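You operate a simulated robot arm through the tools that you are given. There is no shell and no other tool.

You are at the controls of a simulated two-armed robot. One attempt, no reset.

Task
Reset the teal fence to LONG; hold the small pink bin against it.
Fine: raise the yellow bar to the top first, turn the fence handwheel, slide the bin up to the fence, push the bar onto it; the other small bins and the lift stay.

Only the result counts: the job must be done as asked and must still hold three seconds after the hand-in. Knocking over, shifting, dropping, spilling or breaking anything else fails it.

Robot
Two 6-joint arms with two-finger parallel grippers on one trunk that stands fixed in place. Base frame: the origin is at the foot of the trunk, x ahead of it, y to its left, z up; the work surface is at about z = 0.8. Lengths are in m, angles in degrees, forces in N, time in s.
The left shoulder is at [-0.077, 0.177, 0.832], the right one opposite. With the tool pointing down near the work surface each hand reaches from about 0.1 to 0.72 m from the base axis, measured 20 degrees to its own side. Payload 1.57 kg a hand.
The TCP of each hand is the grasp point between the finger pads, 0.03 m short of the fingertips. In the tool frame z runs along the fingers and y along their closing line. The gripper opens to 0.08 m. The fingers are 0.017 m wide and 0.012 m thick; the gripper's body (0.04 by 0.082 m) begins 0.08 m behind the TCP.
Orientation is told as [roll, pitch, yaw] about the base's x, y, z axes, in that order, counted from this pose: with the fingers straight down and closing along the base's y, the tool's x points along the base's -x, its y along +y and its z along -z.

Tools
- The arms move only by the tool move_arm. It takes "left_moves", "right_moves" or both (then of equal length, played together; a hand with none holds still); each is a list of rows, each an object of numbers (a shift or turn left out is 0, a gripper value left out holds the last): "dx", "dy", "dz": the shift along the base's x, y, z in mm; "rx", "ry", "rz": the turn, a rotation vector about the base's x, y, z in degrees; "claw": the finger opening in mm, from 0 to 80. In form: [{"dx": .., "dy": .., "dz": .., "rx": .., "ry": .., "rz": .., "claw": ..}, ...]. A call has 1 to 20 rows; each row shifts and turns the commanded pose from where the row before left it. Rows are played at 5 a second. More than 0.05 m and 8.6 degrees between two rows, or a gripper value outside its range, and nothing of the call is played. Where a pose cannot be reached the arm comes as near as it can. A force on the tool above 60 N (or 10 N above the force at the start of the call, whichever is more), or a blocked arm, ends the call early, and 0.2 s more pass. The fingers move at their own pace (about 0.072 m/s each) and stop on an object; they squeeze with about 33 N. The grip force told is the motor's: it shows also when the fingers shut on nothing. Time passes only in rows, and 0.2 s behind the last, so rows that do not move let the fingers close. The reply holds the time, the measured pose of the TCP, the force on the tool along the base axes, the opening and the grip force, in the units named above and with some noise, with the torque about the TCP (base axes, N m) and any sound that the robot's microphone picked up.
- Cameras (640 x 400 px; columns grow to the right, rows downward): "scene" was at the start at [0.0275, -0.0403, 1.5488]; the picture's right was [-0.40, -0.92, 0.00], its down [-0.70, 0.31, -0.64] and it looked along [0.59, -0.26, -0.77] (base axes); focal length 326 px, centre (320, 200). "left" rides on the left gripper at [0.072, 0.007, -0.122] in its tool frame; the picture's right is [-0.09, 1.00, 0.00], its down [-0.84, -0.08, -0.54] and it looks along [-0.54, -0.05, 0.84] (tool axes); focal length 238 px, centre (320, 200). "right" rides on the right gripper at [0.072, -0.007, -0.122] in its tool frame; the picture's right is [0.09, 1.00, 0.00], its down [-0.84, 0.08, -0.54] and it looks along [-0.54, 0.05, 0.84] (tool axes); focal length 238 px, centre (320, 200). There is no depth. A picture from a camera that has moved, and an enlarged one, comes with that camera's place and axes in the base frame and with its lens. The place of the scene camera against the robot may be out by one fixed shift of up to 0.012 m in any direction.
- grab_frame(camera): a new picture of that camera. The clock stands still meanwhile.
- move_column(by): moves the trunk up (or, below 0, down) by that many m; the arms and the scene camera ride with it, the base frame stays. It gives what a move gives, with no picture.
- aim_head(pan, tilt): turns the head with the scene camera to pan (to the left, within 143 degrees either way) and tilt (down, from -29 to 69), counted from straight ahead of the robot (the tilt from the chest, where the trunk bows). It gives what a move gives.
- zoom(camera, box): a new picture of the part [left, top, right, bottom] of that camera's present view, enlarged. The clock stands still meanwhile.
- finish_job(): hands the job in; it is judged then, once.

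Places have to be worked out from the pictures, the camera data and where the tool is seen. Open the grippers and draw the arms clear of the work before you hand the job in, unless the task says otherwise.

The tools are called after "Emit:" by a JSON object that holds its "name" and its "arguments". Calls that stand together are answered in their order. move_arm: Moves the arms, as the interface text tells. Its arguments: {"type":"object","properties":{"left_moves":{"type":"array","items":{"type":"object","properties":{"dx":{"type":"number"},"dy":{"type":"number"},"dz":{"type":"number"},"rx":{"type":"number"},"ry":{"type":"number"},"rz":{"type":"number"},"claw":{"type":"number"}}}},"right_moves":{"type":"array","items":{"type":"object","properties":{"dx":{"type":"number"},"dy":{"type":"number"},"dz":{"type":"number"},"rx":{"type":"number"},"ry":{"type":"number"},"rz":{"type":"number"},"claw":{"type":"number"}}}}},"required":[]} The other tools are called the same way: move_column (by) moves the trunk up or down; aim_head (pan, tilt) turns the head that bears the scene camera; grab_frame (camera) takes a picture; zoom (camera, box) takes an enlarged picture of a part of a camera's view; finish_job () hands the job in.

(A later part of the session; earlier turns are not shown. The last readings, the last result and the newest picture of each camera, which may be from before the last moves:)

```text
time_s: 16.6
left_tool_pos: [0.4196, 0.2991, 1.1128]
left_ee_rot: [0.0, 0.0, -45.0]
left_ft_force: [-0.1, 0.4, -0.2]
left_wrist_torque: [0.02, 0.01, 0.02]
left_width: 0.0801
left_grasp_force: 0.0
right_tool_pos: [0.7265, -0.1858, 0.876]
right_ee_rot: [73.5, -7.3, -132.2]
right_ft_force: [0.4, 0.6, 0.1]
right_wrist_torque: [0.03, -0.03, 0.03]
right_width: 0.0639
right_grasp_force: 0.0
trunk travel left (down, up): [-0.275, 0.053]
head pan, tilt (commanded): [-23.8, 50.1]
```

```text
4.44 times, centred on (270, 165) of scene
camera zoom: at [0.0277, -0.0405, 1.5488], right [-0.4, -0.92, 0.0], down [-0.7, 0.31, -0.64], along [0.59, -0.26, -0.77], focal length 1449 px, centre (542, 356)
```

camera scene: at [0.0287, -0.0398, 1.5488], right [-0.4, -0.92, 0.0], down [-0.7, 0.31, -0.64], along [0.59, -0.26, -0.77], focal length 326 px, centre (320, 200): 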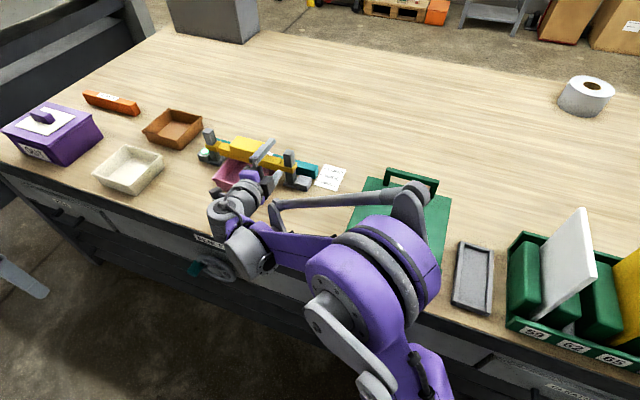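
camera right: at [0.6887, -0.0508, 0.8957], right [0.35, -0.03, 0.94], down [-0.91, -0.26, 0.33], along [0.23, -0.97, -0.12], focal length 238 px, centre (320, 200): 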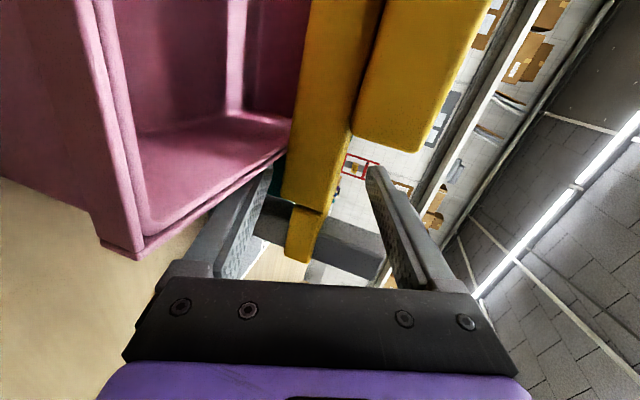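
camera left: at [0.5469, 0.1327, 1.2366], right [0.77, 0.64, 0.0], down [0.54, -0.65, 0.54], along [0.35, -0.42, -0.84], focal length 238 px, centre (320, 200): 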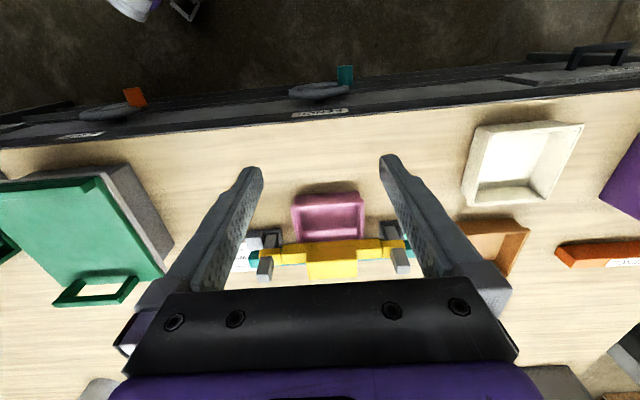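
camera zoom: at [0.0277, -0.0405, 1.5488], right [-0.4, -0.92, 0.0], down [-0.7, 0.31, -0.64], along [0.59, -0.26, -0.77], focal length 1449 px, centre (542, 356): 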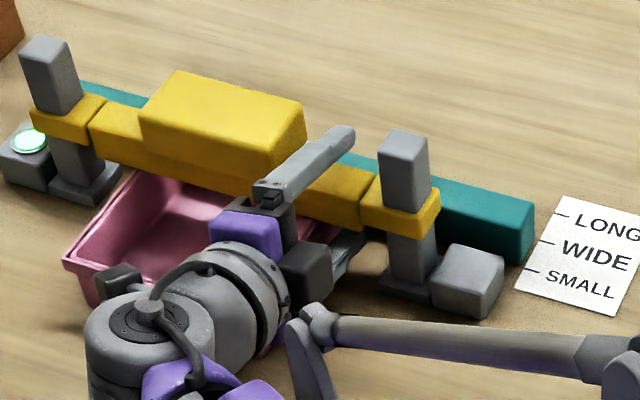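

The fingers straddle the bar with no contact. I'll lift in small steps and watch the force.

Emit:
{"name": "move_arm", "arguments": {"right_moves": [{"dz": 5}, {"dz": 5}, {"dz": 5}, {"dz": 5}]}}

Emit:
{"name": "grab_frame", "arguments": {"camera": "right"}}

Emit:
{"name": "zoom", "arguments": {"camera": "scene", "box": [200, 120, 340, 210]}}

```text
time_s: 17.6
left_tool_pos: [0.4197, 0.2998, 1.1129]
left_ee_rot: [0.0, -0.1, -45.0]
left_ft_force: [-0.1, -0.2, 0.4]
left_wrist_torque: [-0.01, -0.03, 0.03]
left_width: 0.0801
left_grasp_force: 0.1
right_tool_pos: [0.7275, -0.1854, 0.896]
right_ee_rot: [73.5, -7.3, -132.3]
right_ft_force: [-2.0, -0.5, -6.1]
right_wrist_torque: [0.08, 0.02, -0.05]
right_width: 0.0704
right_grasp_force: 3.5
trunk travel left (down, up): [-0.275, 0.053]
head pan, tilt (commanded): [-23.8, 50.1]
```

```text
taken
camera right: at [0.6892, -0.0504, 0.9155], right [0.35, -0.03, 0.94], down [-0.91, -0.26, 0.33], along [0.23, -0.97, -0.12], focal length 238 px, centre (320, 200)
```

right: 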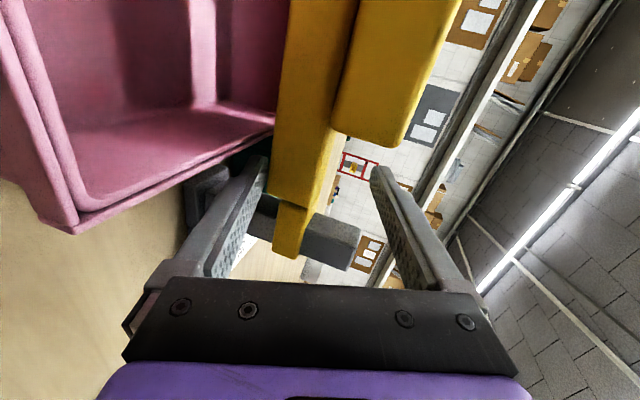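

```text
4.44 times, centred on (270, 165) of scene
camera zoom: at [0.0279, -0.0405, 1.5487], right [-0.4, -0.92, 0.0], down [-0.7, 0.31, -0.64], along [0.59, -0.26, -0.77], focal length 1449 px, centre (542, 356)
```

zoom: 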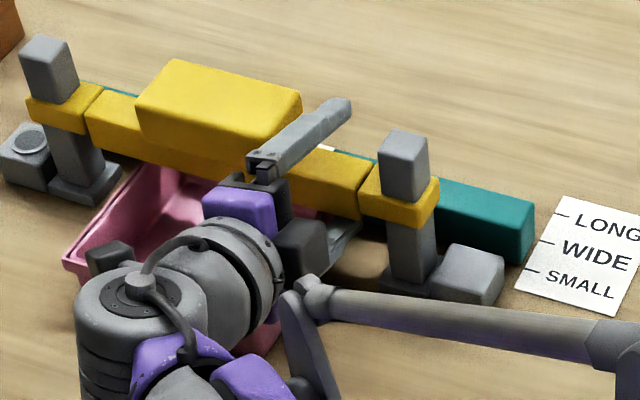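

The bar is rising at about 6 N and the lamp has gone dark. I'll keep lifting to the top stop.

Emit:
{"name": "move_arm", "arguments": {"right_moves": [{"dz": 5}, {"dz": 5}, {"dz": 5}, {"dz": 5}, {"dz": 5}]}}

Emit:
{"name": "zoom", "arguments": {"camera": "scene", "box": [200, 120, 340, 210]}}

```text
time_s: 18.8
left_tool_pos: [0.4211, 0.299, 1.1135]
left_ee_rot: [0.0, 0.1, -45.0]
left_ft_force: [0.8, 0.3, -1.1]
left_wrist_torque: [0.0, 0.0, -0.02]
left_width: 0.0803
left_grasp_force: 0.0
right_tool_pos: [0.7266, -0.186, 0.9203]
right_ee_rot: [73.5, -7.3, -132.2]
right_ft_force: [0.4, 1.4, -6.4]
right_wrist_torque: [0.08, -0.07, 0.05]
right_width: 0.0693
right_grasp_force: 3.2
trunk travel left (down, up): [-0.275, 0.053]
head pan, tilt (commanded): [-23.8, 50.1]
```

```text
4.44 times, centred on (270, 165) of scene
camera zoom: at [0.0285, -0.0403, 1.5488], right [-0.4, -0.92, 0.0], down [-0.7, 0.31, -0.64], along [0.59, -0.26, -0.77], focal length 1449 px, centre (542, 356)
```

zoom: 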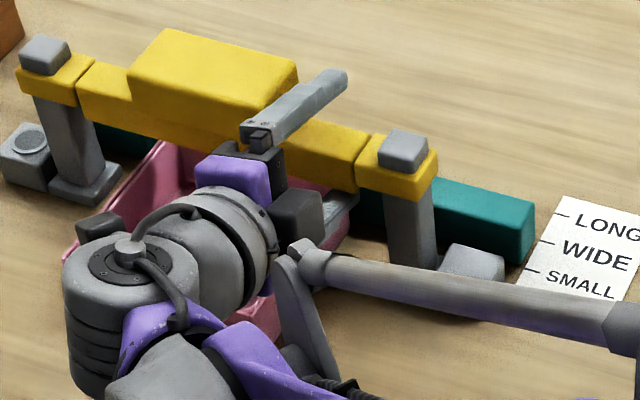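

The collars are near the post tops. I'll keep going until the top stop shows in the force.

Emit:
{"name": "move_arm", "arguments": {"right_moves": [{"dz": 4}, {"dz": 4}, {"dz": 4}]}}

Emit:
{"name": "zoom", "arguments": {"camera": "scene", "box": [200, 120, 340, 210]}}

```text
time_s: 19.6
left_tool_pos: [0.421, 0.2982, 1.1117]
left_ee_rot: [-0.1, 0.2, -45.1]
left_ft_force: [-0.8, -0.2, 0.9]
left_wrist_torque: [0.0, 0.02, 0.01]
left_width: 0.0801
left_grasp_force: 0.1
right_tool_pos: [0.7268, -0.1852, 0.9287]
right_ee_rot: [73.1, -7.2, -132.2]
right_ft_force: [-5.6, 0.7, -41.0]
right_wrist_torque: [0.55, -0.15, 0.12]
right_width: 0.08
right_grasp_force: 8.8
trunk travel left (down, up): [-0.275, 0.053]
head pan, tilt (commanded): [-23.8, 50.1]
```

```text
4.44 times, centred on (270, 165) of scene
camera zoom: at [0.0315, -0.0415, 1.5482], right [-0.4, -0.92, 0.0], down [-0.7, 0.31, -0.64], along [0.59, -0.26, -0.77], focal length 1449 px, centre (542, 356)
```

zoom: 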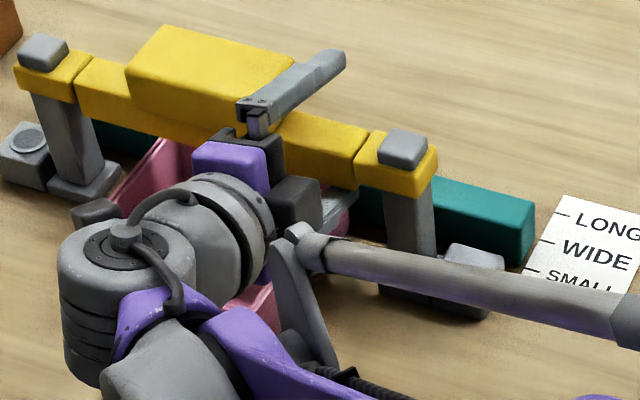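

41 N downward reaction means the bar is at its top stop, with the collars at the post tops. I'll lower the hand to mid-gap and check the bar stays up.

Emit:
{"name": "move_arm", "arguments": {"right_moves": [{"dz": -7}, {"dz": -7}, {"dz": -7}, {}]}}

Emit:
{"name": "zoom", "arguments": {"camera": "scene", "box": [200, 120, 340, 210]}}

Emit:
{"name": "grab_frame", "arguments": {"camera": "right"}}

```text
time_s: 20.6
left_tool_pos: [0.4187, 0.3, 1.1149]
left_ee_rot: [0.0, 0.0, -45.0]
left_ft_force: [0.6, 0.3, 0.1]
left_wrist_torque: [0.01, 0.01, 0.0]
left_width: 0.0798
left_grasp_force: 0.1
right_tool_pos: [0.7278, -0.186, 0.9127]
right_ee_rot: [73.6, -7.3, -132.2]
right_ft_force: [0.1, 0.0, 0.1]
right_wrist_torque: [0.0, 0.0, 0.03]
right_width: 0.0637
right_grasp_force: 0.1
trunk travel left (down, up): [-0.275, 0.053]
head pan, tilt (commanded): [-23.8, 50.1]
```

```text
4.44 times, centred on (270, 165) of scene
camera zoom: at [0.0273, -0.0402, 1.5489], right [-0.4, -0.92, 0.0], down [-0.7, 0.31, -0.64], along [0.59, -0.26, -0.77], focal length 1449 px, centre (542, 356)
```

zoom: 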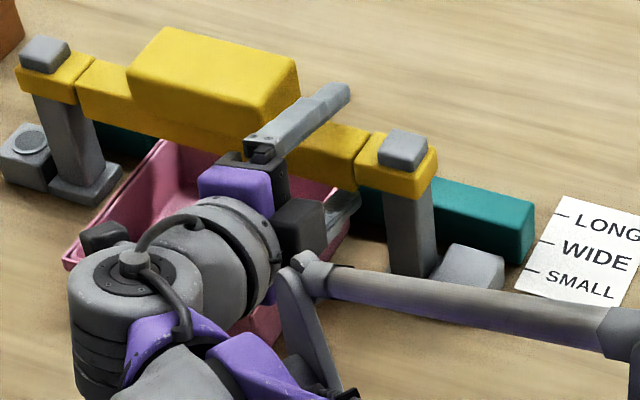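

```text
taken
camera right: at [0.6888, -0.0509, 0.9323], right [0.35, -0.03, 0.94], down [-0.91, -0.26, 0.33], along [0.23, -0.97, -0.12], focal length 238 px, centre (320, 200)
```

right: 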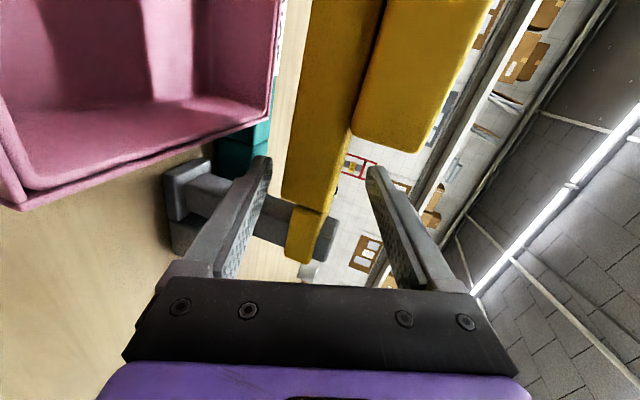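

The bar holds itself at the top. From this view the bin's rear rim is at w≈0.705, already against the fence at SMALL. I'll withdraw the right hand straight back and then up.

Emit:
{"name": "move_arm", "arguments": {"right_moves": [{"dx": -10, "dy": 10}, {"dx": -14, "dy": 14}, {"dx": -14, "dy": 14}, {"dx": -14, "dy": 14}, {"dx": -14, "dy": 14}, {"dx": -14, "dy": 14}, {"dx": -14, "dy": 14}, {"dz": 30}, {"dz": 30}, {"dz": 30}, {"dx": -25, "dy": -25}, {"dx": -25, "dy": -25}]}}

Emit:
{"name": "grab_frame", "arguments": {"camera": "scene"}}

Emit:
{"name": "zoom", "arguments": {"camera": "scene", "box": [200, 120, 340, 210]}}

Emit:
{"name": "grab_frame", "arguments": {"camera": "left"}}

```text
time_s: 23.2
left_tool_pos: [0.4189, 0.2985, 1.1149]
left_ee_rot: [-0.1, -0.1, -45.0]
left_ft_force: [0.2, 0.0, 0.5]
left_wrist_torque: [-0.01, 0.01, 0.02]
left_width: 0.0802
left_grasp_force: 0.0
right_tool_pos: [0.5841, -0.1478, 1.0011]
right_ee_rot: [73.3, -7.6, -132.0]
right_ft_force: [0.3, -0.6, -0.1]
right_wrist_torque: [0.01, 0.01, 0.02]
right_width: 0.0638
right_grasp_force: 0.1
right hand out of reach, approached as far as the arm can: row 8, 9
trunk travel left (down, up): [-0.275, 0.053]
head pan, tilt (commanded): [-23.8, 50.1]
```

```text
taken
camera scene: at [0.0269, -0.0406, 1.5488], right [-0.4, -0.92, 0.0], down [-0.7, 0.31, -0.64], along [0.59, -0.26, -0.77], focal length 326 px, centre (320, 200)
```

scene: 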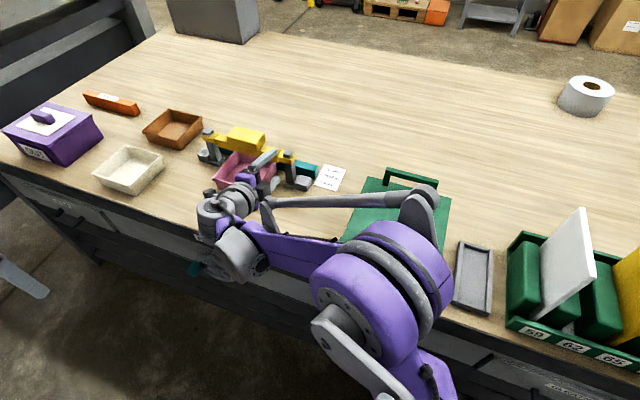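

```text
4.44 times, centred on (270, 165) of scene
camera zoom: at [0.0269, -0.0406, 1.5488], right [-0.4, -0.92, 0.0], down [-0.7, 0.31, -0.64], along [0.59, -0.26, -0.77], focal length 1449 px, centre (542, 356)
```

zoom: 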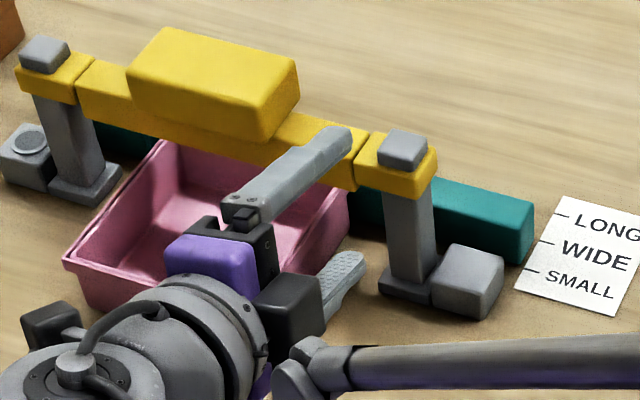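

```text
taken
camera left: at [0.3722, 0.3544, 1.2361], right [0.77, 0.64, 0.0], down [0.54, -0.65, 0.54], along [0.35, -0.42, -0.84], focal length 238 px, centre (320, 200)
```

left: 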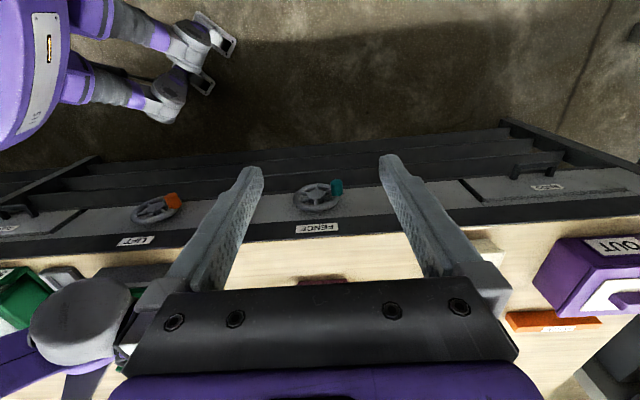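

The right hand is clear and the bar is still at the top. Now the wheel: I'll zoom from this new left-camera position to refine where the hub and handle are.

Emit:
{"name": "zoom", "arguments": {"camera": "left", "box": [270, 160, 370, 240]}}

```text
5.00 times, centred on (320, 200) of left
camera zoom: at [0.3722, 0.3544, 1.2361], right [0.77, 0.64, 0.0], down [0.54, -0.65, 0.54], along [0.35, -0.42, -0.84], focal length 1192 px, centre (320, 200)
```

zoom: 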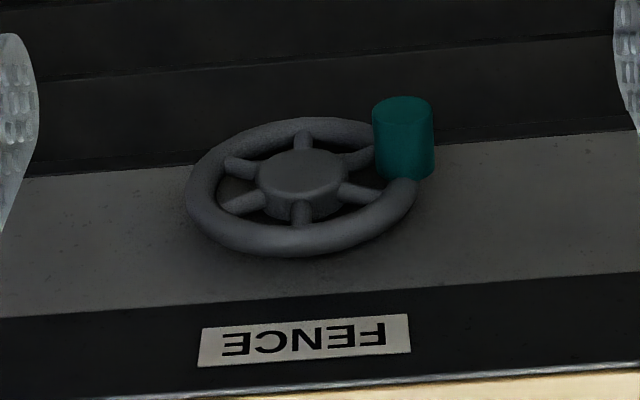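

Hub is at s≈0.470, z≈0.656, with the handle at 9 o'clock: radius ≈0.0615, tip w≈0.332, handle radius ≈0.017. I'll close the left fingers into a pin, pitch the hand to point at the bench and bring it down in front of the wheel.

Emit:
{"name": "move_arm", "arguments": {"left_moves": [{"dx": 13, "dy": -10, "dz": -41, "rx": -5.3, "ry": -5.3, "claw": 0}, {"dx": 13, "dy": -10, "dz": -41, "rx": -5.3, "ry": -5.3}, {"dx": 13, "dy": -10, "dz": -41, "rx": -5.3, "ry": -5.3}, {"dx": 13, "dy": -10, "dz": -41, "rx": -5.3, "ry": -5.3}, {"dx": 13, "dy": -10, "dz": -41, "rx": -5.3, "ry": -5.3}, {"dx": 13, "dy": -10, "dz": -41, "rx": -5.3, "ry": -5.3}]}}

Emit:
{"name": "grab_frame", "arguments": {"camera": "left"}}

```text
time_s: 24.6
left_tool_pos: [0.4993, 0.2421, 0.8673]
left_ee_rot: [0.0, -45.1, -44.9]
left_ft_force: [0.1, 0.3, -0.4]
left_wrist_torque: [-0.02, -0.01, 0.01]
left_width: 0.0001
left_grasp_force: 20.9
right_tool_pos: [0.5864, -0.1473, 1.0007]
right_ee_rot: [73.3, -7.7, -132.1]
right_ft_force: [-0.1, 0.1, -0.8]
right_wrist_torque: [0.01, -0.01, -0.01]
right_width: 0.0638
right_grasp_force: 0.0
trunk travel left (down, up): [-0.275, 0.053]
head pan, tilt (commanded): [-23.8, 50.1]
```

```text
taken
camera left: at [0.4073, 0.3433, 0.9031], right [0.75, 0.66, 0.06], down [0.09, -0.2, 0.98], along [0.66, -0.72, -0.21], focal length 238 px, centre (320, 200)
```

left: 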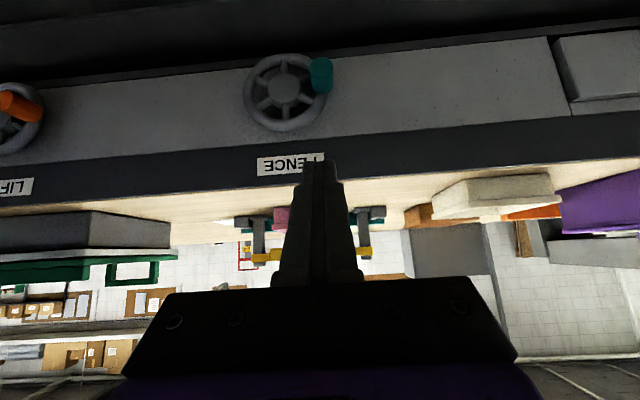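

This gives a nearly square-on view of the wheel (image upside down). I'll zoom to measure hub and handle once more.

Emit:
{"name": "zoom", "arguments": {"camera": "left", "box": [235, 45, 345, 135]}}

```text
4.44 times, centred on (290, 90) of left
camera zoom: at [0.4073, 0.3433, 0.9031], right [0.75, 0.66, 0.06], down [0.09, -0.2, 0.98], along [0.66, -0.72, -0.21], focal length 1059 px, centre (453, 689)
```

zoom: 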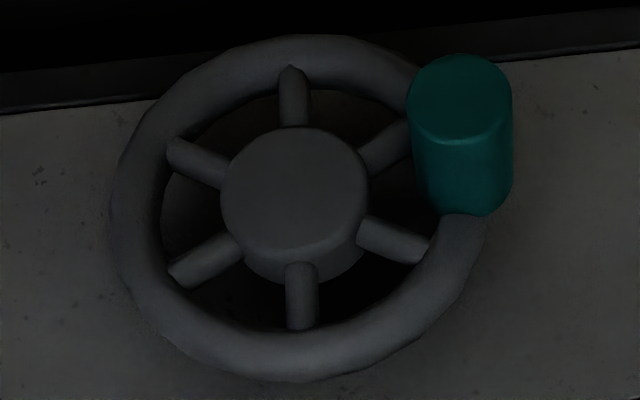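

Refined: hub z≈0.652, handle centre (s 0.531, z 0.652), radius 0.060. I'll finish pitching to horizontal and move below and in front of the handle.

Emit:
{"name": "move_arm", "arguments": {"left_moves": [{"dx": 11.2, "dy": -9.5, "dz": -42.5, "rx": -5.3, "ry": -5.3}, {"dx": 11.2, "dy": -9.5, "dz": -42.5, "rx": -5.3, "ry": -5.3}, {"dx": 11.2, "dy": -9.5, "dz": -42.5, "rx": -5.3, "ry": -5.3}, {"dx": 11.2, "dy": -9.5, "dz": -42.5, "rx": -5.3, "ry": -5.3}, {"dx": 11.2, "dy": -9.5, "dz": -42.5, "rx": -5.3, "ry": -5.3}, {"dx": 11.2, "dy": -9.5, "dz": -42.5, "rx": -5.3, "ry": -5.3}]}}

Emit:
{"name": "grab_frame", "arguments": {"camera": "left"}}

Emit:
{"name": "grab_frame", "arguments": {"camera": "scene"}}

```text
time_s: 26.0
left_tool_pos: [0.5614, 0.1788, 0.6551]
left_ee_rot: [-4.2, -89.9, -40.8]
left_ft_force: [0.1, -1.0, 1.1]
left_wrist_torque: [0.01, 0.02, 0.08]
left_width: 0.0
left_grasp_force: 21.0
left hand out of reach, approached as far as the arm can: row 6
right_tool_pos: [0.5858, -0.1485, 1.001]
right_ee_rot: [73.3, -7.7, -131.9]
right_ft_force: [0.5, 0.5, -0.3]
right_wrist_torque: [0.0, -0.03, -0.01]
right_width: 0.0641
right_grasp_force: 0.1
trunk travel left (down, up): [-0.275, 0.053]
head pan, tilt (commanded): [-23.8, 50.1]
```

```text
taken
camera left: at [0.4793, 0.2698, 0.5851], right [0.7, 0.7, 0.09], down [-0.44, 0.33, 0.84], along [0.56, -0.63, 0.54], focal length 238 px, centre (320, 200)
```

left: 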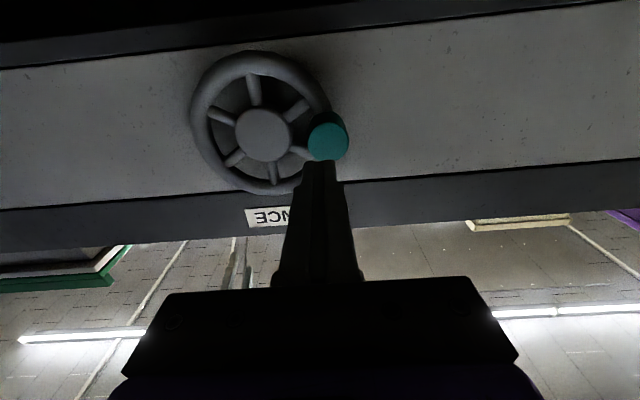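

```text
taken
camera scene: at [0.0269, -0.041, 1.5489], right [-0.4, -0.92, 0.0], down [-0.7, 0.31, -0.64], along [0.59, -0.26, -0.77], focal length 326 px, centre (320, 200)
```

scene: 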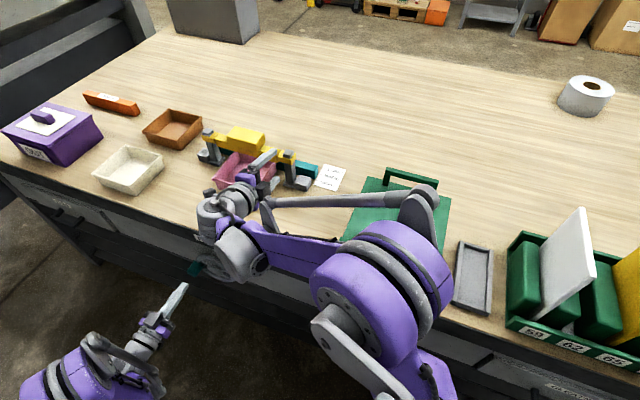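

Row 6 hit a wrist limit with the tool fully horizontal at this height. I'll slope the pin about 30° down, which raises the wrist, and then descend below the handle.

Emit:
{"name": "move_arm", "arguments": {"left_moves": [{"rx": 5.9, "ry": 5.9, "dx": -7, "dy": 7}, {"rx": 5.9, "ry": 5.9, "dx": -7, "dy": 7}, {"rx": 5.9, "ry": 5.9}, {"rx": 4, "ry": 4}, {"dz": -20}, {"dz": -20}]}}

Emit:
{"name": "grab_frame", "arguments": {"camera": "left"}}

```text
time_s: 27.4
left_tool_pos: [0.5457, 0.1924, 0.6174]
left_ee_rot: [-0.2, -59.1, -45.0]
left_ft_force: [0.3, -0.1, 0.1]
left_wrist_torque: [-0.03, 0.0, -0.01]
left_width: 0.0
left_grasp_force: 21.0
right_tool_pos: [0.5853, -0.1469, 1.0005]
right_ee_rot: [73.3, -7.7, -132.0]
right_ft_force: [0.5, -0.2, 0.2]
right_wrist_torque: [0.0, 0.0, 0.01]
right_width: 0.0641
right_grasp_force: 0.1
trunk travel left (down, up): [-0.275, 0.053]
head pan, tilt (commanded): [-23.8, 50.1]
```

```text
taken
camera left: at [0.4502, 0.2982, 0.6184], right [0.74, 0.67, 0.08], down [-0.08, -0.03, 1.0], along [0.67, -0.74, 0.03], focal length 238 px, centre (320, 200)
```

left: 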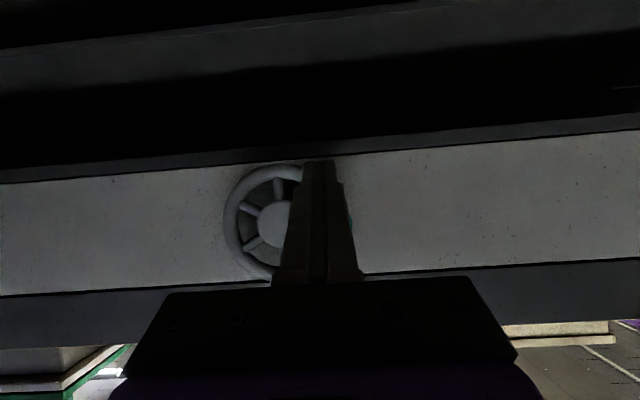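

The slope works and reaches. I'll drop to z≈0.607 under the handle, shift to s=0.531, then advance until the tip is at w≈0.353, just short of the rim.

Emit:
{"name": "move_arm", "arguments": {"left_moves": [{"dx": 6.4, "dy": 6.4, "dz": -10}, {"dx": 13.6, "dy": -13.6}, {"dx": 13.6, "dy": -13.6}, {"dx": 13.6, "dy": -13.6}, {"dx": 13.6, "dy": -13.6}]}}

Emit:
{"name": "grab_frame", "arguments": {"camera": "left"}}

Emit:
{"name": "zoom", "arguments": {"camera": "scene", "box": [120, 230, 280, 330]}}

```text
time_s: 28.6
left_tool_pos: [0.6067, 0.1458, 0.6076]
left_ee_rot: [0.0, -59.2, -45.0]
left_ft_force: [0.0, 0.8, 0.5]
left_wrist_torque: [0.01, 0.01, 0.01]
left_width: 0.0
left_grasp_force: 20.8
right_tool_pos: [0.5857, -0.1466, 1.0001]
right_ee_rot: [73.4, -7.7, -132.0]
right_ft_force: [0.2, 0.3, -0.2]
right_wrist_torque: [0.01, 0.01, 0.02]
right_width: 0.0637
right_grasp_force: 0.0
trunk travel left (down, up): [-0.275, 0.053]
head pan, tilt (commanded): [-23.8, 50.1]
```

```text
taken
camera left: at [0.511, 0.2507, 0.6086], right [0.74, 0.67, 0.08], down [-0.08, -0.03, 1.0], along [0.67, -0.74, 0.03], focal length 238 px, centre (320, 200)
```

left: 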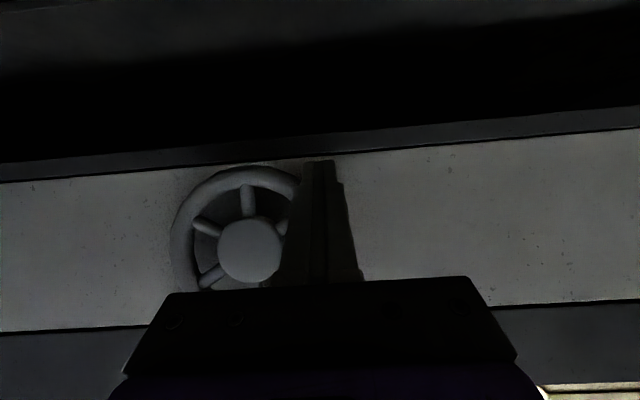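

```text
4.00 times, centred on (200, 280) of scene
camera zoom: at [0.0276, -0.0404, 1.5488], right [-0.4, -0.92, 0.0], down [-0.7, 0.31, -0.64], along [0.59, -0.26, -0.77], focal length 1304 px, centre (800, -120)
```

zoom: 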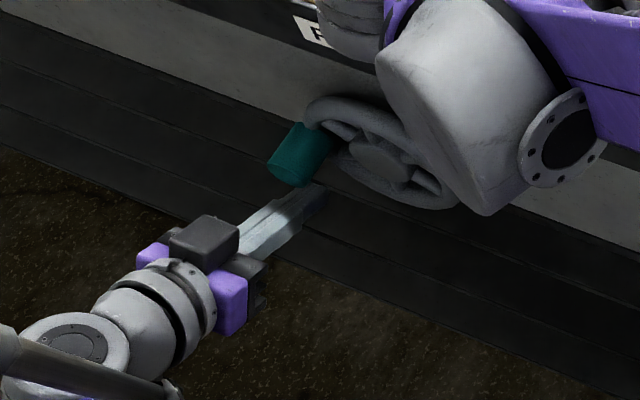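

The pin sits right under the handle. I'll push up gently, about 15 mm past contact, and see whether the wheel turns and which way the fence moves.

Emit:
{"name": "move_arm", "arguments": {"left_moves": [{"dz": 6}, {"dz": 6}, {"dz": 6}, {"dz": 6}, {"dz": 6}, {"dz": 6}]}}

Emit:
{"name": "zoom", "arguments": {"camera": "scene", "box": [120, 230, 280, 330]}}

Emit:
{"name": "zoom", "arguments": {"camera": "scene", "box": [265, 140, 345, 200]}}

```text
time_s: 30.0
left_tool_pos: [0.6071, 0.1474, 0.6417]
left_ee_rot: [-0.2, -59.2, -44.8]
left_ft_force: [-2.3, 6.4, -7.8]
left_wrist_torque: [0.08, -0.02, 0.12]
left_width: 0.0
left_grasp_force: 21.9
right_tool_pos: [0.5859, -0.1473, 1.0011]
right_ee_rot: [73.2, -7.7, -132.0]
right_ft_force: [-0.3, 0.2, -0.5]
right_wrist_torque: [0.0, -0.02, -0.01]
right_width: 0.0637
right_grasp_force: 0.1
trunk travel left (down, up): [-0.275, 0.053]
head pan, tilt (commanded): [-23.8, 50.1]
```

```text
4.00 times, centred on (200, 280) of scene
camera zoom: at [0.0281, -0.0394, 1.5488], right [-0.4, -0.92, 0.0], down [-0.7, 0.31, -0.64], along [0.59, -0.26, -0.77], focal length 1304 px, centre (800, -120)
```

zoom: 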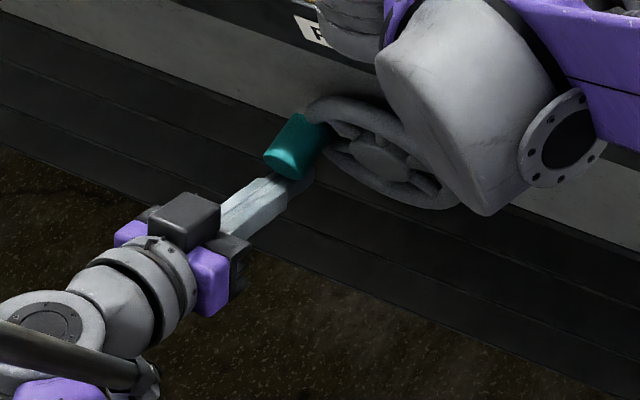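

```text
6.67 times, centred on (305, 170) of scene
camera zoom: at [0.0281, -0.0394, 1.5488], right [-0.4, -0.92, 0.0], down [-0.7, 0.31, -0.64], along [0.59, -0.26, -0.77], focal length 2173 px, centre (420, 400)
```

zoom: 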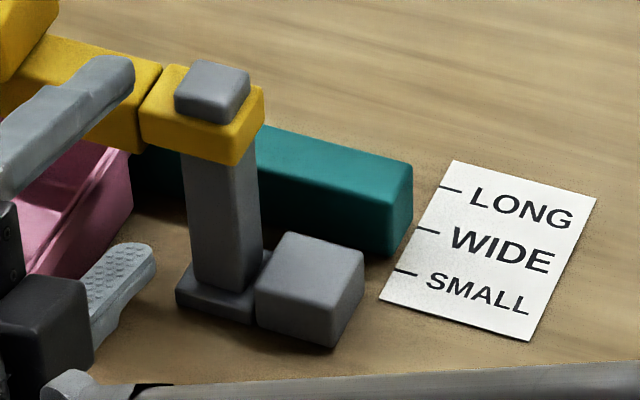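

It turns easily at about 8 N, and the fence moved toward LONG by roughly 4 mm. Clockwise is the right direction, so I'll follow the arc to about 45°.

Emit:
{"name": "move_arm", "arguments": {"left_moves": [{"dx": 1.8, "dy": 1.8, "dz": 8.3}, {"dx": 1.2, "dy": 1.2, "dz": 8}, {"dx": -0.5, "dy": -0.5, "dz": 8.5}, {"dx": -1, "dy": -1, "dz": 8.5}]}}

Emit:
{"name": "zoom", "arguments": {"camera": "scene", "box": [120, 230, 280, 330]}}

Emit:
{"name": "zoom", "arguments": {"camera": "scene", "box": [265, 140, 345, 200]}}

```text
time_s: 31.0
left_tool_pos: [0.6092, 0.1479, 0.6763]
left_ee_rot: [-0.1, -59.4, -44.9]
left_ft_force: [-0.1, 1.1, -8.6]
left_wrist_torque: [0.12, -0.02, -0.01]
left_width: 0.0
left_grasp_force: 21.5
right_tool_pos: [0.586, -0.1479, 1.0009]
right_ee_rot: [73.3, -7.6, -132.0]
right_ft_force: [-0.4, -1.1, -1.0]
right_wrist_torque: [0.01, -0.01, -0.01]
right_width: 0.064
right_grasp_force: 0.1
trunk travel left (down, up): [-0.275, 0.053]
head pan, tilt (commanded): [-23.8, 50.1]
```

```text
4.00 times, centred on (200, 280) of scene
camera zoom: at [0.0279, -0.04, 1.5489], right [-0.4, -0.92, 0.0], down [-0.7, 0.31, -0.64], along [0.59, -0.26, -0.77], focal length 1304 px, centre (800, -120)
```

zoom: 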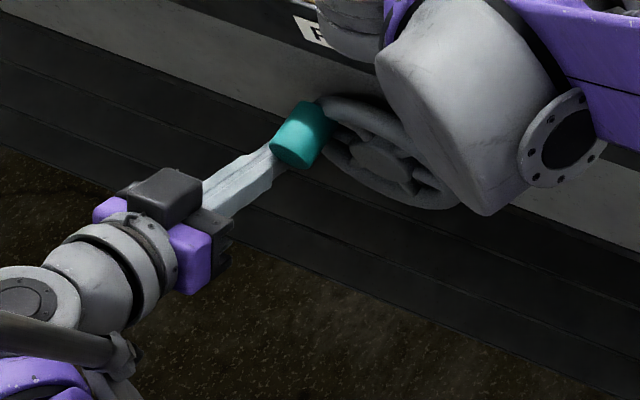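

```text
6.67 times, centred on (305, 170) of scene
camera zoom: at [0.0279, -0.04, 1.5489], right [-0.4, -0.92, 0.0], down [-0.7, 0.31, -0.64], along [0.59, -0.26, -0.77], focal length 2173 px, centre (420, 400)
```

zoom: 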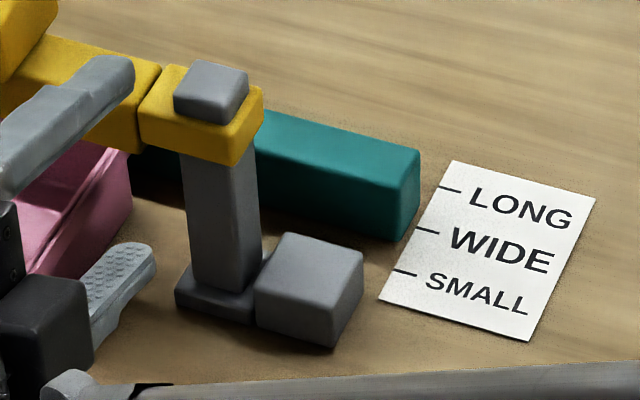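

At 45° the fence corner has moved about 22 px of the 84 px between SMALL and LONG, so LONG should be near 170–180° of rotation. Continuing the arc over the top to 90°.

Emit:
{"name": "move_arm", "arguments": {"left_moves": [{"dx": -2, "dy": -2, "dz": 7.7}, {"dx": -3.1, "dy": -3.1, "dz": 9}, {"dx": -4.3, "dy": -4.3, "dz": 8.5}, {"dx": -5.2, "dy": -5.2, "dz": 7.5}, {"dx": -5.4, "dy": -5.4, "dz": 6.5}, {"dx": -5.7, "dy": -5.7, "dz": 5.5}]}}

Emit:
{"name": "zoom", "arguments": {"camera": "scene", "box": [120, 230, 280, 330]}}

Emit:
{"name": "zoom", "arguments": {"camera": "scene", "box": [265, 140, 345, 200]}}

Emit:
{"name": "grab_frame", "arguments": {"camera": "left"}}

```text
time_s: 32.4
left_tool_pos: [0.5842, 0.1216, 0.7202]
left_ee_rot: [-0.1, -59.3, -44.9]
left_ft_force: [1.9, 4.8, -4.6]
left_wrist_torque: [0.21, 0.02, 0.11]
left_width: 0.0
left_grasp_force: 21.3
right_tool_pos: [0.5861, -0.148, 1.0001]
right_ee_rot: [73.3, -7.8, -132.1]
right_ft_force: [-0.2, -0.1, -0.5]
right_wrist_torque: [0.0, -0.02, 0.03]
right_width: 0.0639
right_grasp_force: 0.1
trunk travel left (down, up): [-0.275, 0.053]
head pan, tilt (commanded): [-23.8, 50.1]
```

```text
4.00 times, centred on (200, 280) of scene
camera zoom: at [0.0281, -0.0399, 1.5488], right [-0.4, -0.92, 0.0], down [-0.7, 0.31, -0.64], along [0.59, -0.26, -0.77], focal length 1304 px, centre (800, -120)
```

zoom: 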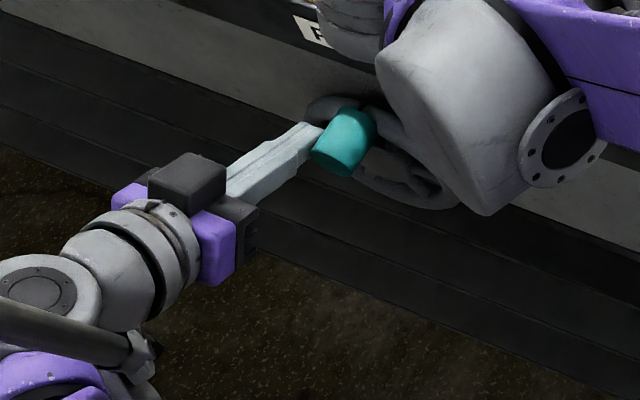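

```text
6.67 times, centred on (305, 170) of scene
camera zoom: at [0.0281, -0.0399, 1.5488], right [-0.4, -0.92, 0.0], down [-0.7, 0.31, -0.64], along [0.59, -0.26, -0.77], focal length 2173 px, centre (420, 400)
```

zoom: 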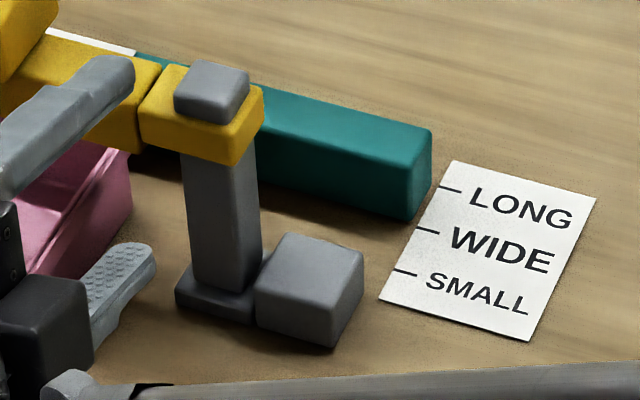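

```text
taken
camera left: at [0.4881, 0.2259, 0.7215], right [0.74, 0.67, 0.08], down [-0.08, -0.03, 1.0], along [0.67, -0.74, 0.03], focal length 238 px, centre (320, 200)
```

left: 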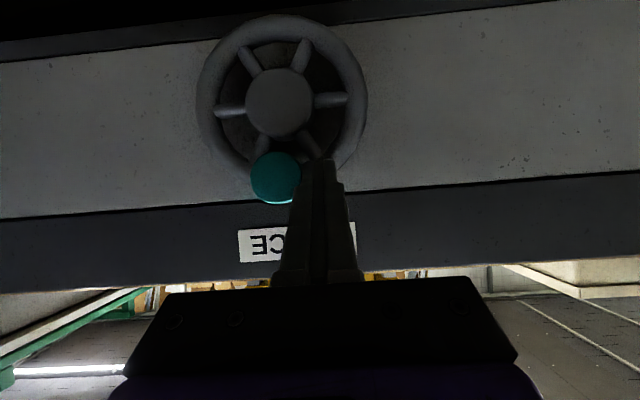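

The handle is at 12 o'clock and the fence is about halfway, so roughly 30 mm per quarter turn. I'll continue over the top to about 150°.

Emit:
{"name": "move_arm", "arguments": {"left_moves": [{"dx": -5.7, "dy": -5.7, "dz": 4.1}, {"dx": -5.5, "dy": -5.5, "dz": 3.3}, {"dx": -5.45, "dy": -5.45, "dz": 2.6}, {"dx": -5.6, "dy": -5.6, "dz": 1.8}, {"dx": -6.1, "dy": -6.1, "dz": -0.2}, {"dx": -6.4, "dy": -6.4, "dz": -1.2}, {"dx": -6.15, "dy": -6.15, "dz": -3.4}, {"dx": -5.9, "dy": -5.9, "dz": -4.4}]}}

Emit:
{"name": "zoom", "arguments": {"camera": "scene", "box": [265, 140, 345, 200]}}

Emit:
{"name": "grab_frame", "arguments": {"camera": "left"}}

```text
time_s: 34.2
left_tool_pos: [0.5367, 0.0736, 0.7249]
left_ee_rot: [-0.1, -59.2, -44.9]
left_ft_force: [-0.4, 3.3, 4.0]
left_wrist_torque: [0.01, -0.01, 0.06]
left_width: 0.0
left_grasp_force: 21.4
right_tool_pos: [0.5852, -0.1477, 1.0024]
right_ee_rot: [73.3, -7.7, -132.0]
right_ft_force: [-0.2, 0.0, 0.5]
right_wrist_torque: [0.01, -0.02, 0.0]
right_width: 0.0637
right_grasp_force: 0.1
trunk travel left (down, up): [-0.275, 0.053]
head pan, tilt (commanded): [-23.8, 50.1]
```

```text
6.67 times, centred on (305, 170) of scene
camera zoom: at [0.0271, -0.0401, 1.5488], right [-0.4, -0.92, 0.0], down [-0.7, 0.31, -0.64], along [0.59, -0.26, -0.77], focal length 2173 px, centre (420, 400)
```

zoom: 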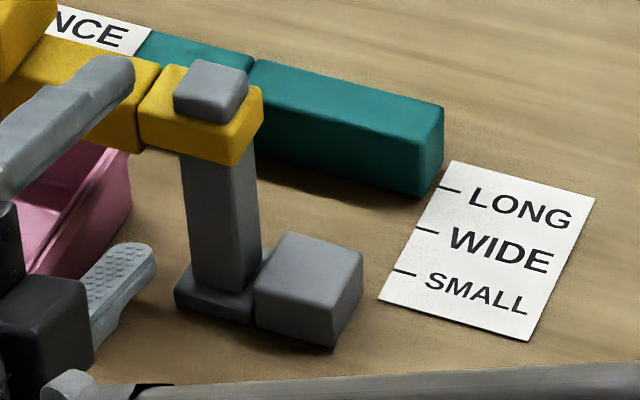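

```text
taken
camera left: at [0.4402, 0.1786, 0.726], right [0.74, 0.67, 0.08], down [-0.08, -0.03, 1.0], along [0.67, -0.74, 0.03], focal length 238 px, centre (320, 200)
```

left: 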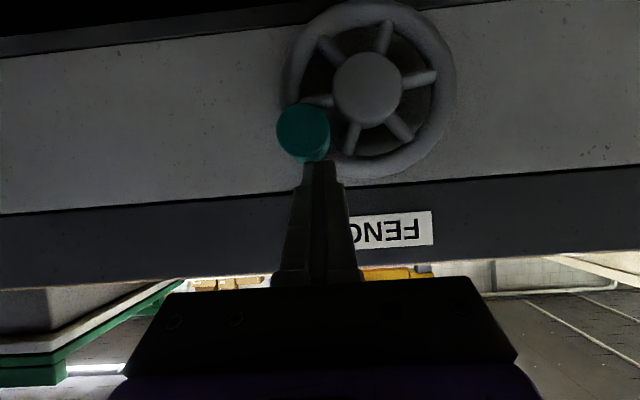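

The fence front is nearing LONG. I'll check the alignment with the right wrist camera, which is unbiased.

Emit:
{"name": "grab_frame", "arguments": {"camera": "right"}}

```text
taken
camera right: at [0.5478, -0.0133, 1.0206], right [0.36, -0.03, 0.93], down [-0.9, -0.26, 0.34], along [0.23, -0.96, -0.12], focal length 238 px, centre (320, 200)
```

right: 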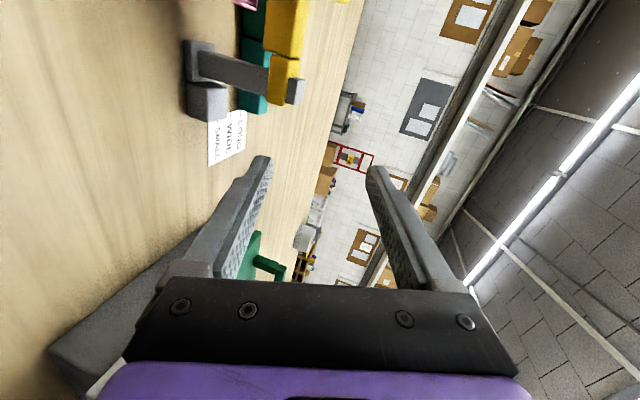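

Emit:
{"name": "zoom", "arguments": {"camera": "right", "box": [180, 70, 280, 170]}}

```text
4.00 times, centred on (230, 120) of right
camera zoom: at [0.5478, -0.0133, 1.0206], right [0.36, -0.03, 0.93], down [-0.9, -0.26, 0.34], along [0.23, -0.96, -0.12], focal length 953 px, centre (680, 520)
```

zoom: 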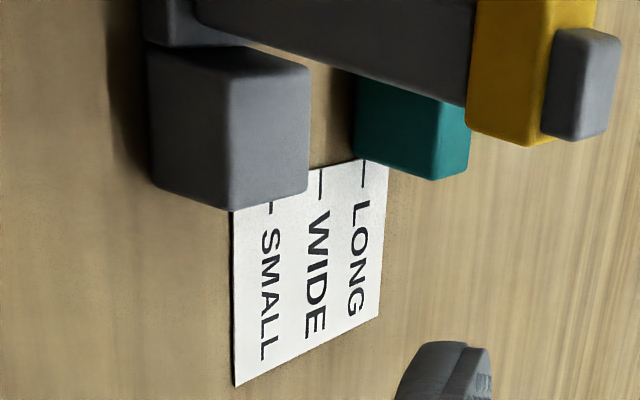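

Wrist-camera ticks are SMALL 0.702, WIDE 0.733 and LONG 0.764. The fence front started near SMALL and is now at about 0.756. That gives roughly 1/3 mm per degree, so LONG corresponds to the handle at 3 o'clock. I'll advance carefully to about 172°.

Emit:
{"name": "move_arm", "arguments": {"left_moves": [{"dx": -4.1, "dy": -4.1, "dz": -7.9}, {"dx": -4.95, "dy": -4.95, "dz": -7.9}, {"dx": -3.5, "dy": -3.5, "dz": -7.4}]}}

Emit:
{"name": "zoom", "arguments": {"camera": "right", "box": [205, 80, 255, 130]}}

Emit:
{"name": "zoom", "arguments": {"camera": "scene", "box": [265, 140, 345, 200]}}

Emit:
{"name": "zoom", "arguments": {"camera": "left", "box": [270, 0, 470, 150]}}

```text
time_s: 35.0
left_tool_pos: [0.5232, 0.0625, 0.7004]
left_ee_rot: [-0.1, -59.2, -45.0]
left_ft_force: [0.1, -1.9, 5.3]
left_wrist_torque: [-0.17, -0.07, -0.06]
left_width: 0.0002
left_grasp_force: 21.4
right_tool_pos: [0.5854, -0.1483, 1.0022]
right_ee_rot: [73.2, -7.6, -132.0]
right_ft_force: [0.3, -0.2, -0.1]
right_wrist_torque: [0.0, -0.01, -0.02]
right_width: 0.0641
right_grasp_force: 0.1
trunk travel left (down, up): [-0.275, 0.053]
head pan, tilt (commanded): [-23.8, 50.1]
```

```text
8.00 times, centred on (230, 105) of right
camera zoom: at [0.5476, -0.0136, 1.0206], right [0.36, -0.03, 0.93], down [-0.9, -0.26, 0.34], along [0.23, -0.96, -0.12], focal length 1907 px, centre (1040, 960)
```

zoom: 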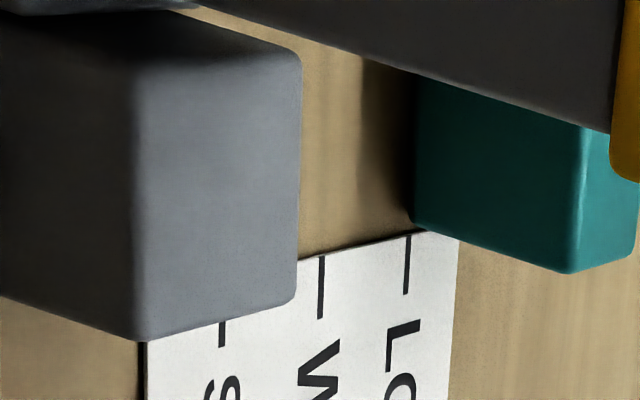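

```text
6.67 times, centred on (305, 170) of scene
camera zoom: at [0.0269, -0.0406, 1.5488], right [-0.4, -0.92, 0.0], down [-0.7, 0.31, -0.64], along [0.59, -0.26, -0.77], focal length 2173 px, centre (420, 400)
```

zoom: 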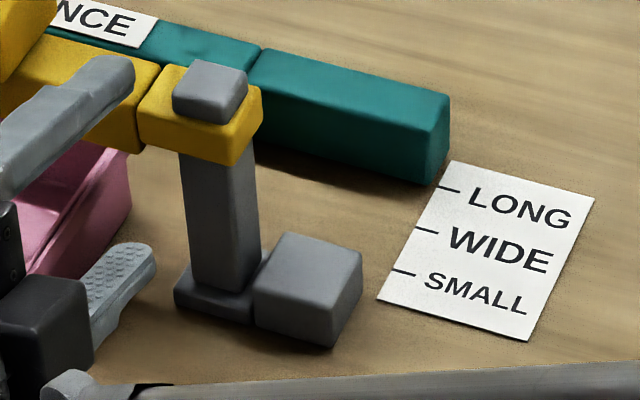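

```text
2.67 times, centred on (370, 75) of left
camera zoom: at [0.4271, 0.1666, 0.702], right [0.74, 0.67, 0.08], down [-0.08, -0.03, 1.0], along [0.67, -0.74, 0.03], focal length 636 px, centre (187, 533)
```

zoom: 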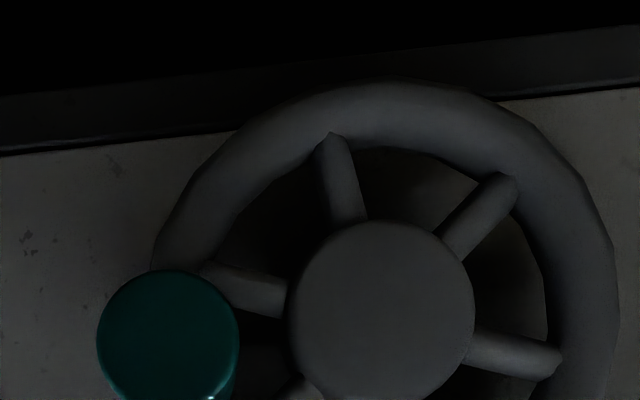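

The handle is at about 171° and the fence is very close to LONG, but corner height and parallax matter at this scale. I'll take very tight zooms from both cameras to measure the front face against the LONG tick.

Emit:
{"name": "zoom", "arguments": {"camera": "scene", "box": [308, 155, 332, 173]}}

Emit:
{"name": "zoom", "arguments": {"camera": "right", "box": [227, 91, 251, 106]}}

Emit:
{"name": "zoom", "arguments": {"camera": "scene", "box": [285, 145, 345, 190]}}

```text
16.00 times, centred on (320, 164) of scene
camera zoom: at [0.0269, -0.0406, 1.5488], right [-0.4, -0.92, 0.0], down [-0.7, 0.31, -0.64], along [0.59, -0.26, -0.77], focal length 5216 px, centre (320, 776)
```

zoom: 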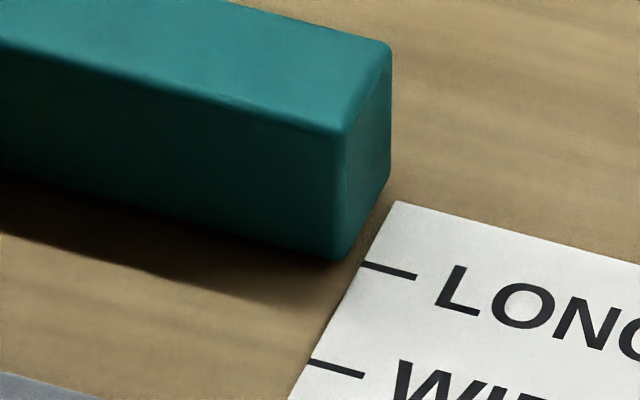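

```text
16.00 times, centred on (239, 98) of right
camera zoom: at [0.5476, -0.0136, 1.0206], right [0.36, -0.03, 0.93], down [-0.9, -0.26, 0.34], along [0.23, -0.96, -0.12], focal length 3814 px, centre (1616, 1824)
```

zoom: 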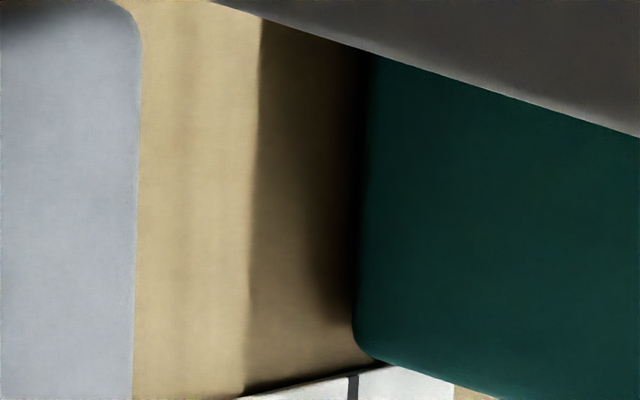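

```text
8.89 times, centred on (315, 168) of scene
camera zoom: at [0.0269, -0.0406, 1.5488], right [-0.4, -0.92, 0.0], down [-0.7, 0.31, -0.64], along [0.59, -0.26, -0.77], focal length 2898 px, centre (364, 489)
```

zoom: 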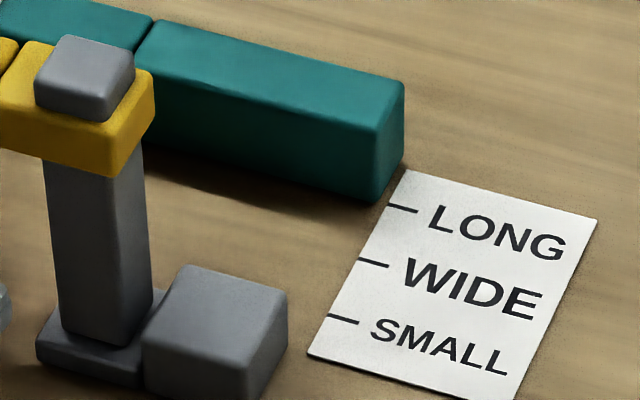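

Both cameras agree the fence's front face is about 2.5 mm short of the LONG tick. I'll push the handle down another 10 mm or so, about 10° of wheel and 3.3 mm of fence, and re-measure.

Emit:
{"name": "move_arm", "arguments": {"left_moves": [{"dz": -3.5, "dx": -0.7, "dy": -0.7}, {"dz": -3.5, "dx": -0.7, "dy": -0.7}, {"dz": -3, "dx": -0.7, "dy": -0.7}, {}]}}

Emit:
{"name": "zoom", "arguments": {"camera": "scene", "box": [308, 155, 332, 173]}}

Emit:
{"name": "zoom", "arguments": {"camera": "right", "box": [222, 91, 254, 111]}}

Emit:
{"name": "zoom", "arguments": {"camera": "left", "box": [270, 0, 470, 150]}}

```text
time_s: 36.0
left_tool_pos: [0.52, 0.0595, 0.6893]
left_ee_rot: [0.2, -59.1, -45.0]
left_ft_force: [-0.9, -0.9, 3.9]
left_wrist_torque: [-0.05, 0.01, -0.06]
left_width: 0.0001
left_grasp_force: 20.8
right_tool_pos: [0.5867, -0.1489, 1.0013]
right_ee_rot: [73.2, -7.6, -132.0]
right_ft_force: [0.3, -0.4, 1.5]
right_wrist_torque: [0.03, 0.02, 0.03]
right_width: 0.0639
right_grasp_force: 0.0
trunk travel left (down, up): [-0.275, 0.053]
head pan, tilt (commanded): [-23.8, 50.1]
```

```text
16.00 times, centred on (320, 164) of scene
camera zoom: at [0.0269, -0.0403, 1.5488], right [-0.4, -0.92, 0.0], down [-0.7, 0.31, -0.64], along [0.59, -0.26, -0.77], focal length 5216 px, centre (320, 776)
```

zoom: 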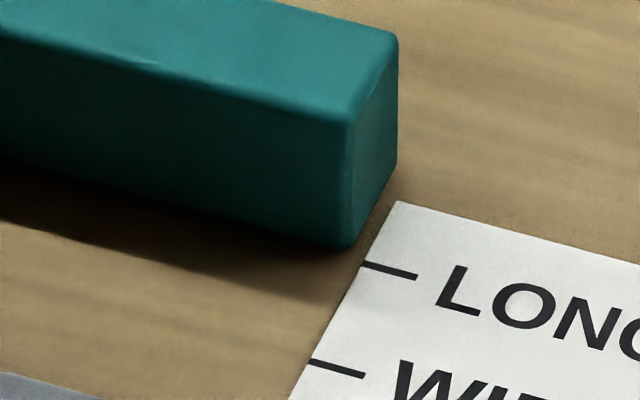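

```text
16.00 times, centred on (238, 101) of right
camera zoom: at [0.5476, -0.0134, 1.0206], right [0.36, -0.03, 0.93], down [-0.9, -0.26, 0.34], along [0.23, -0.96, -0.12], focal length 3814 px, centre (1632, 1784)
```

zoom: 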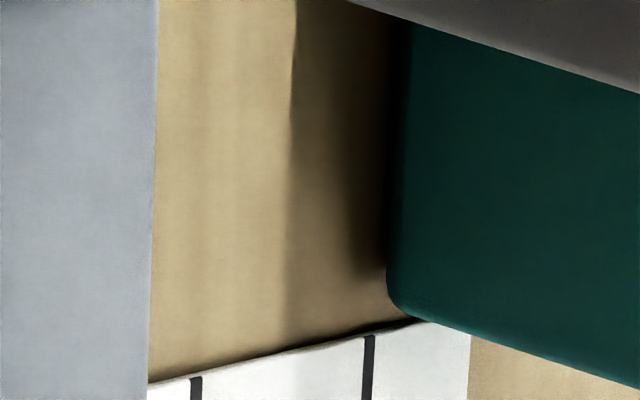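

```text
2.67 times, centred on (370, 75) of left
camera zoom: at [0.4252, 0.1645, 0.6917], right [0.74, 0.67, 0.08], down [-0.08, -0.03, 1.0], along [0.67, -0.74, 0.03], focal length 636 px, centre (187, 533)
```

zoom: 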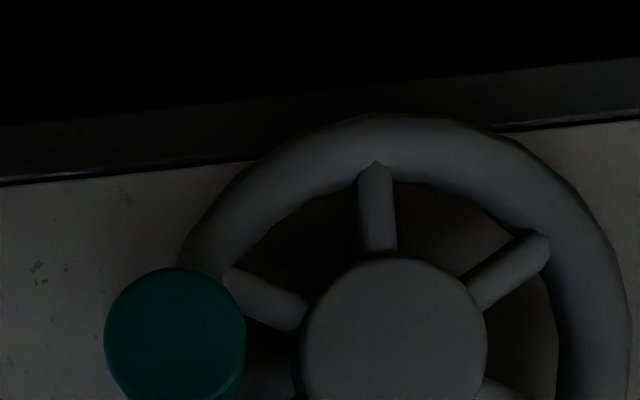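

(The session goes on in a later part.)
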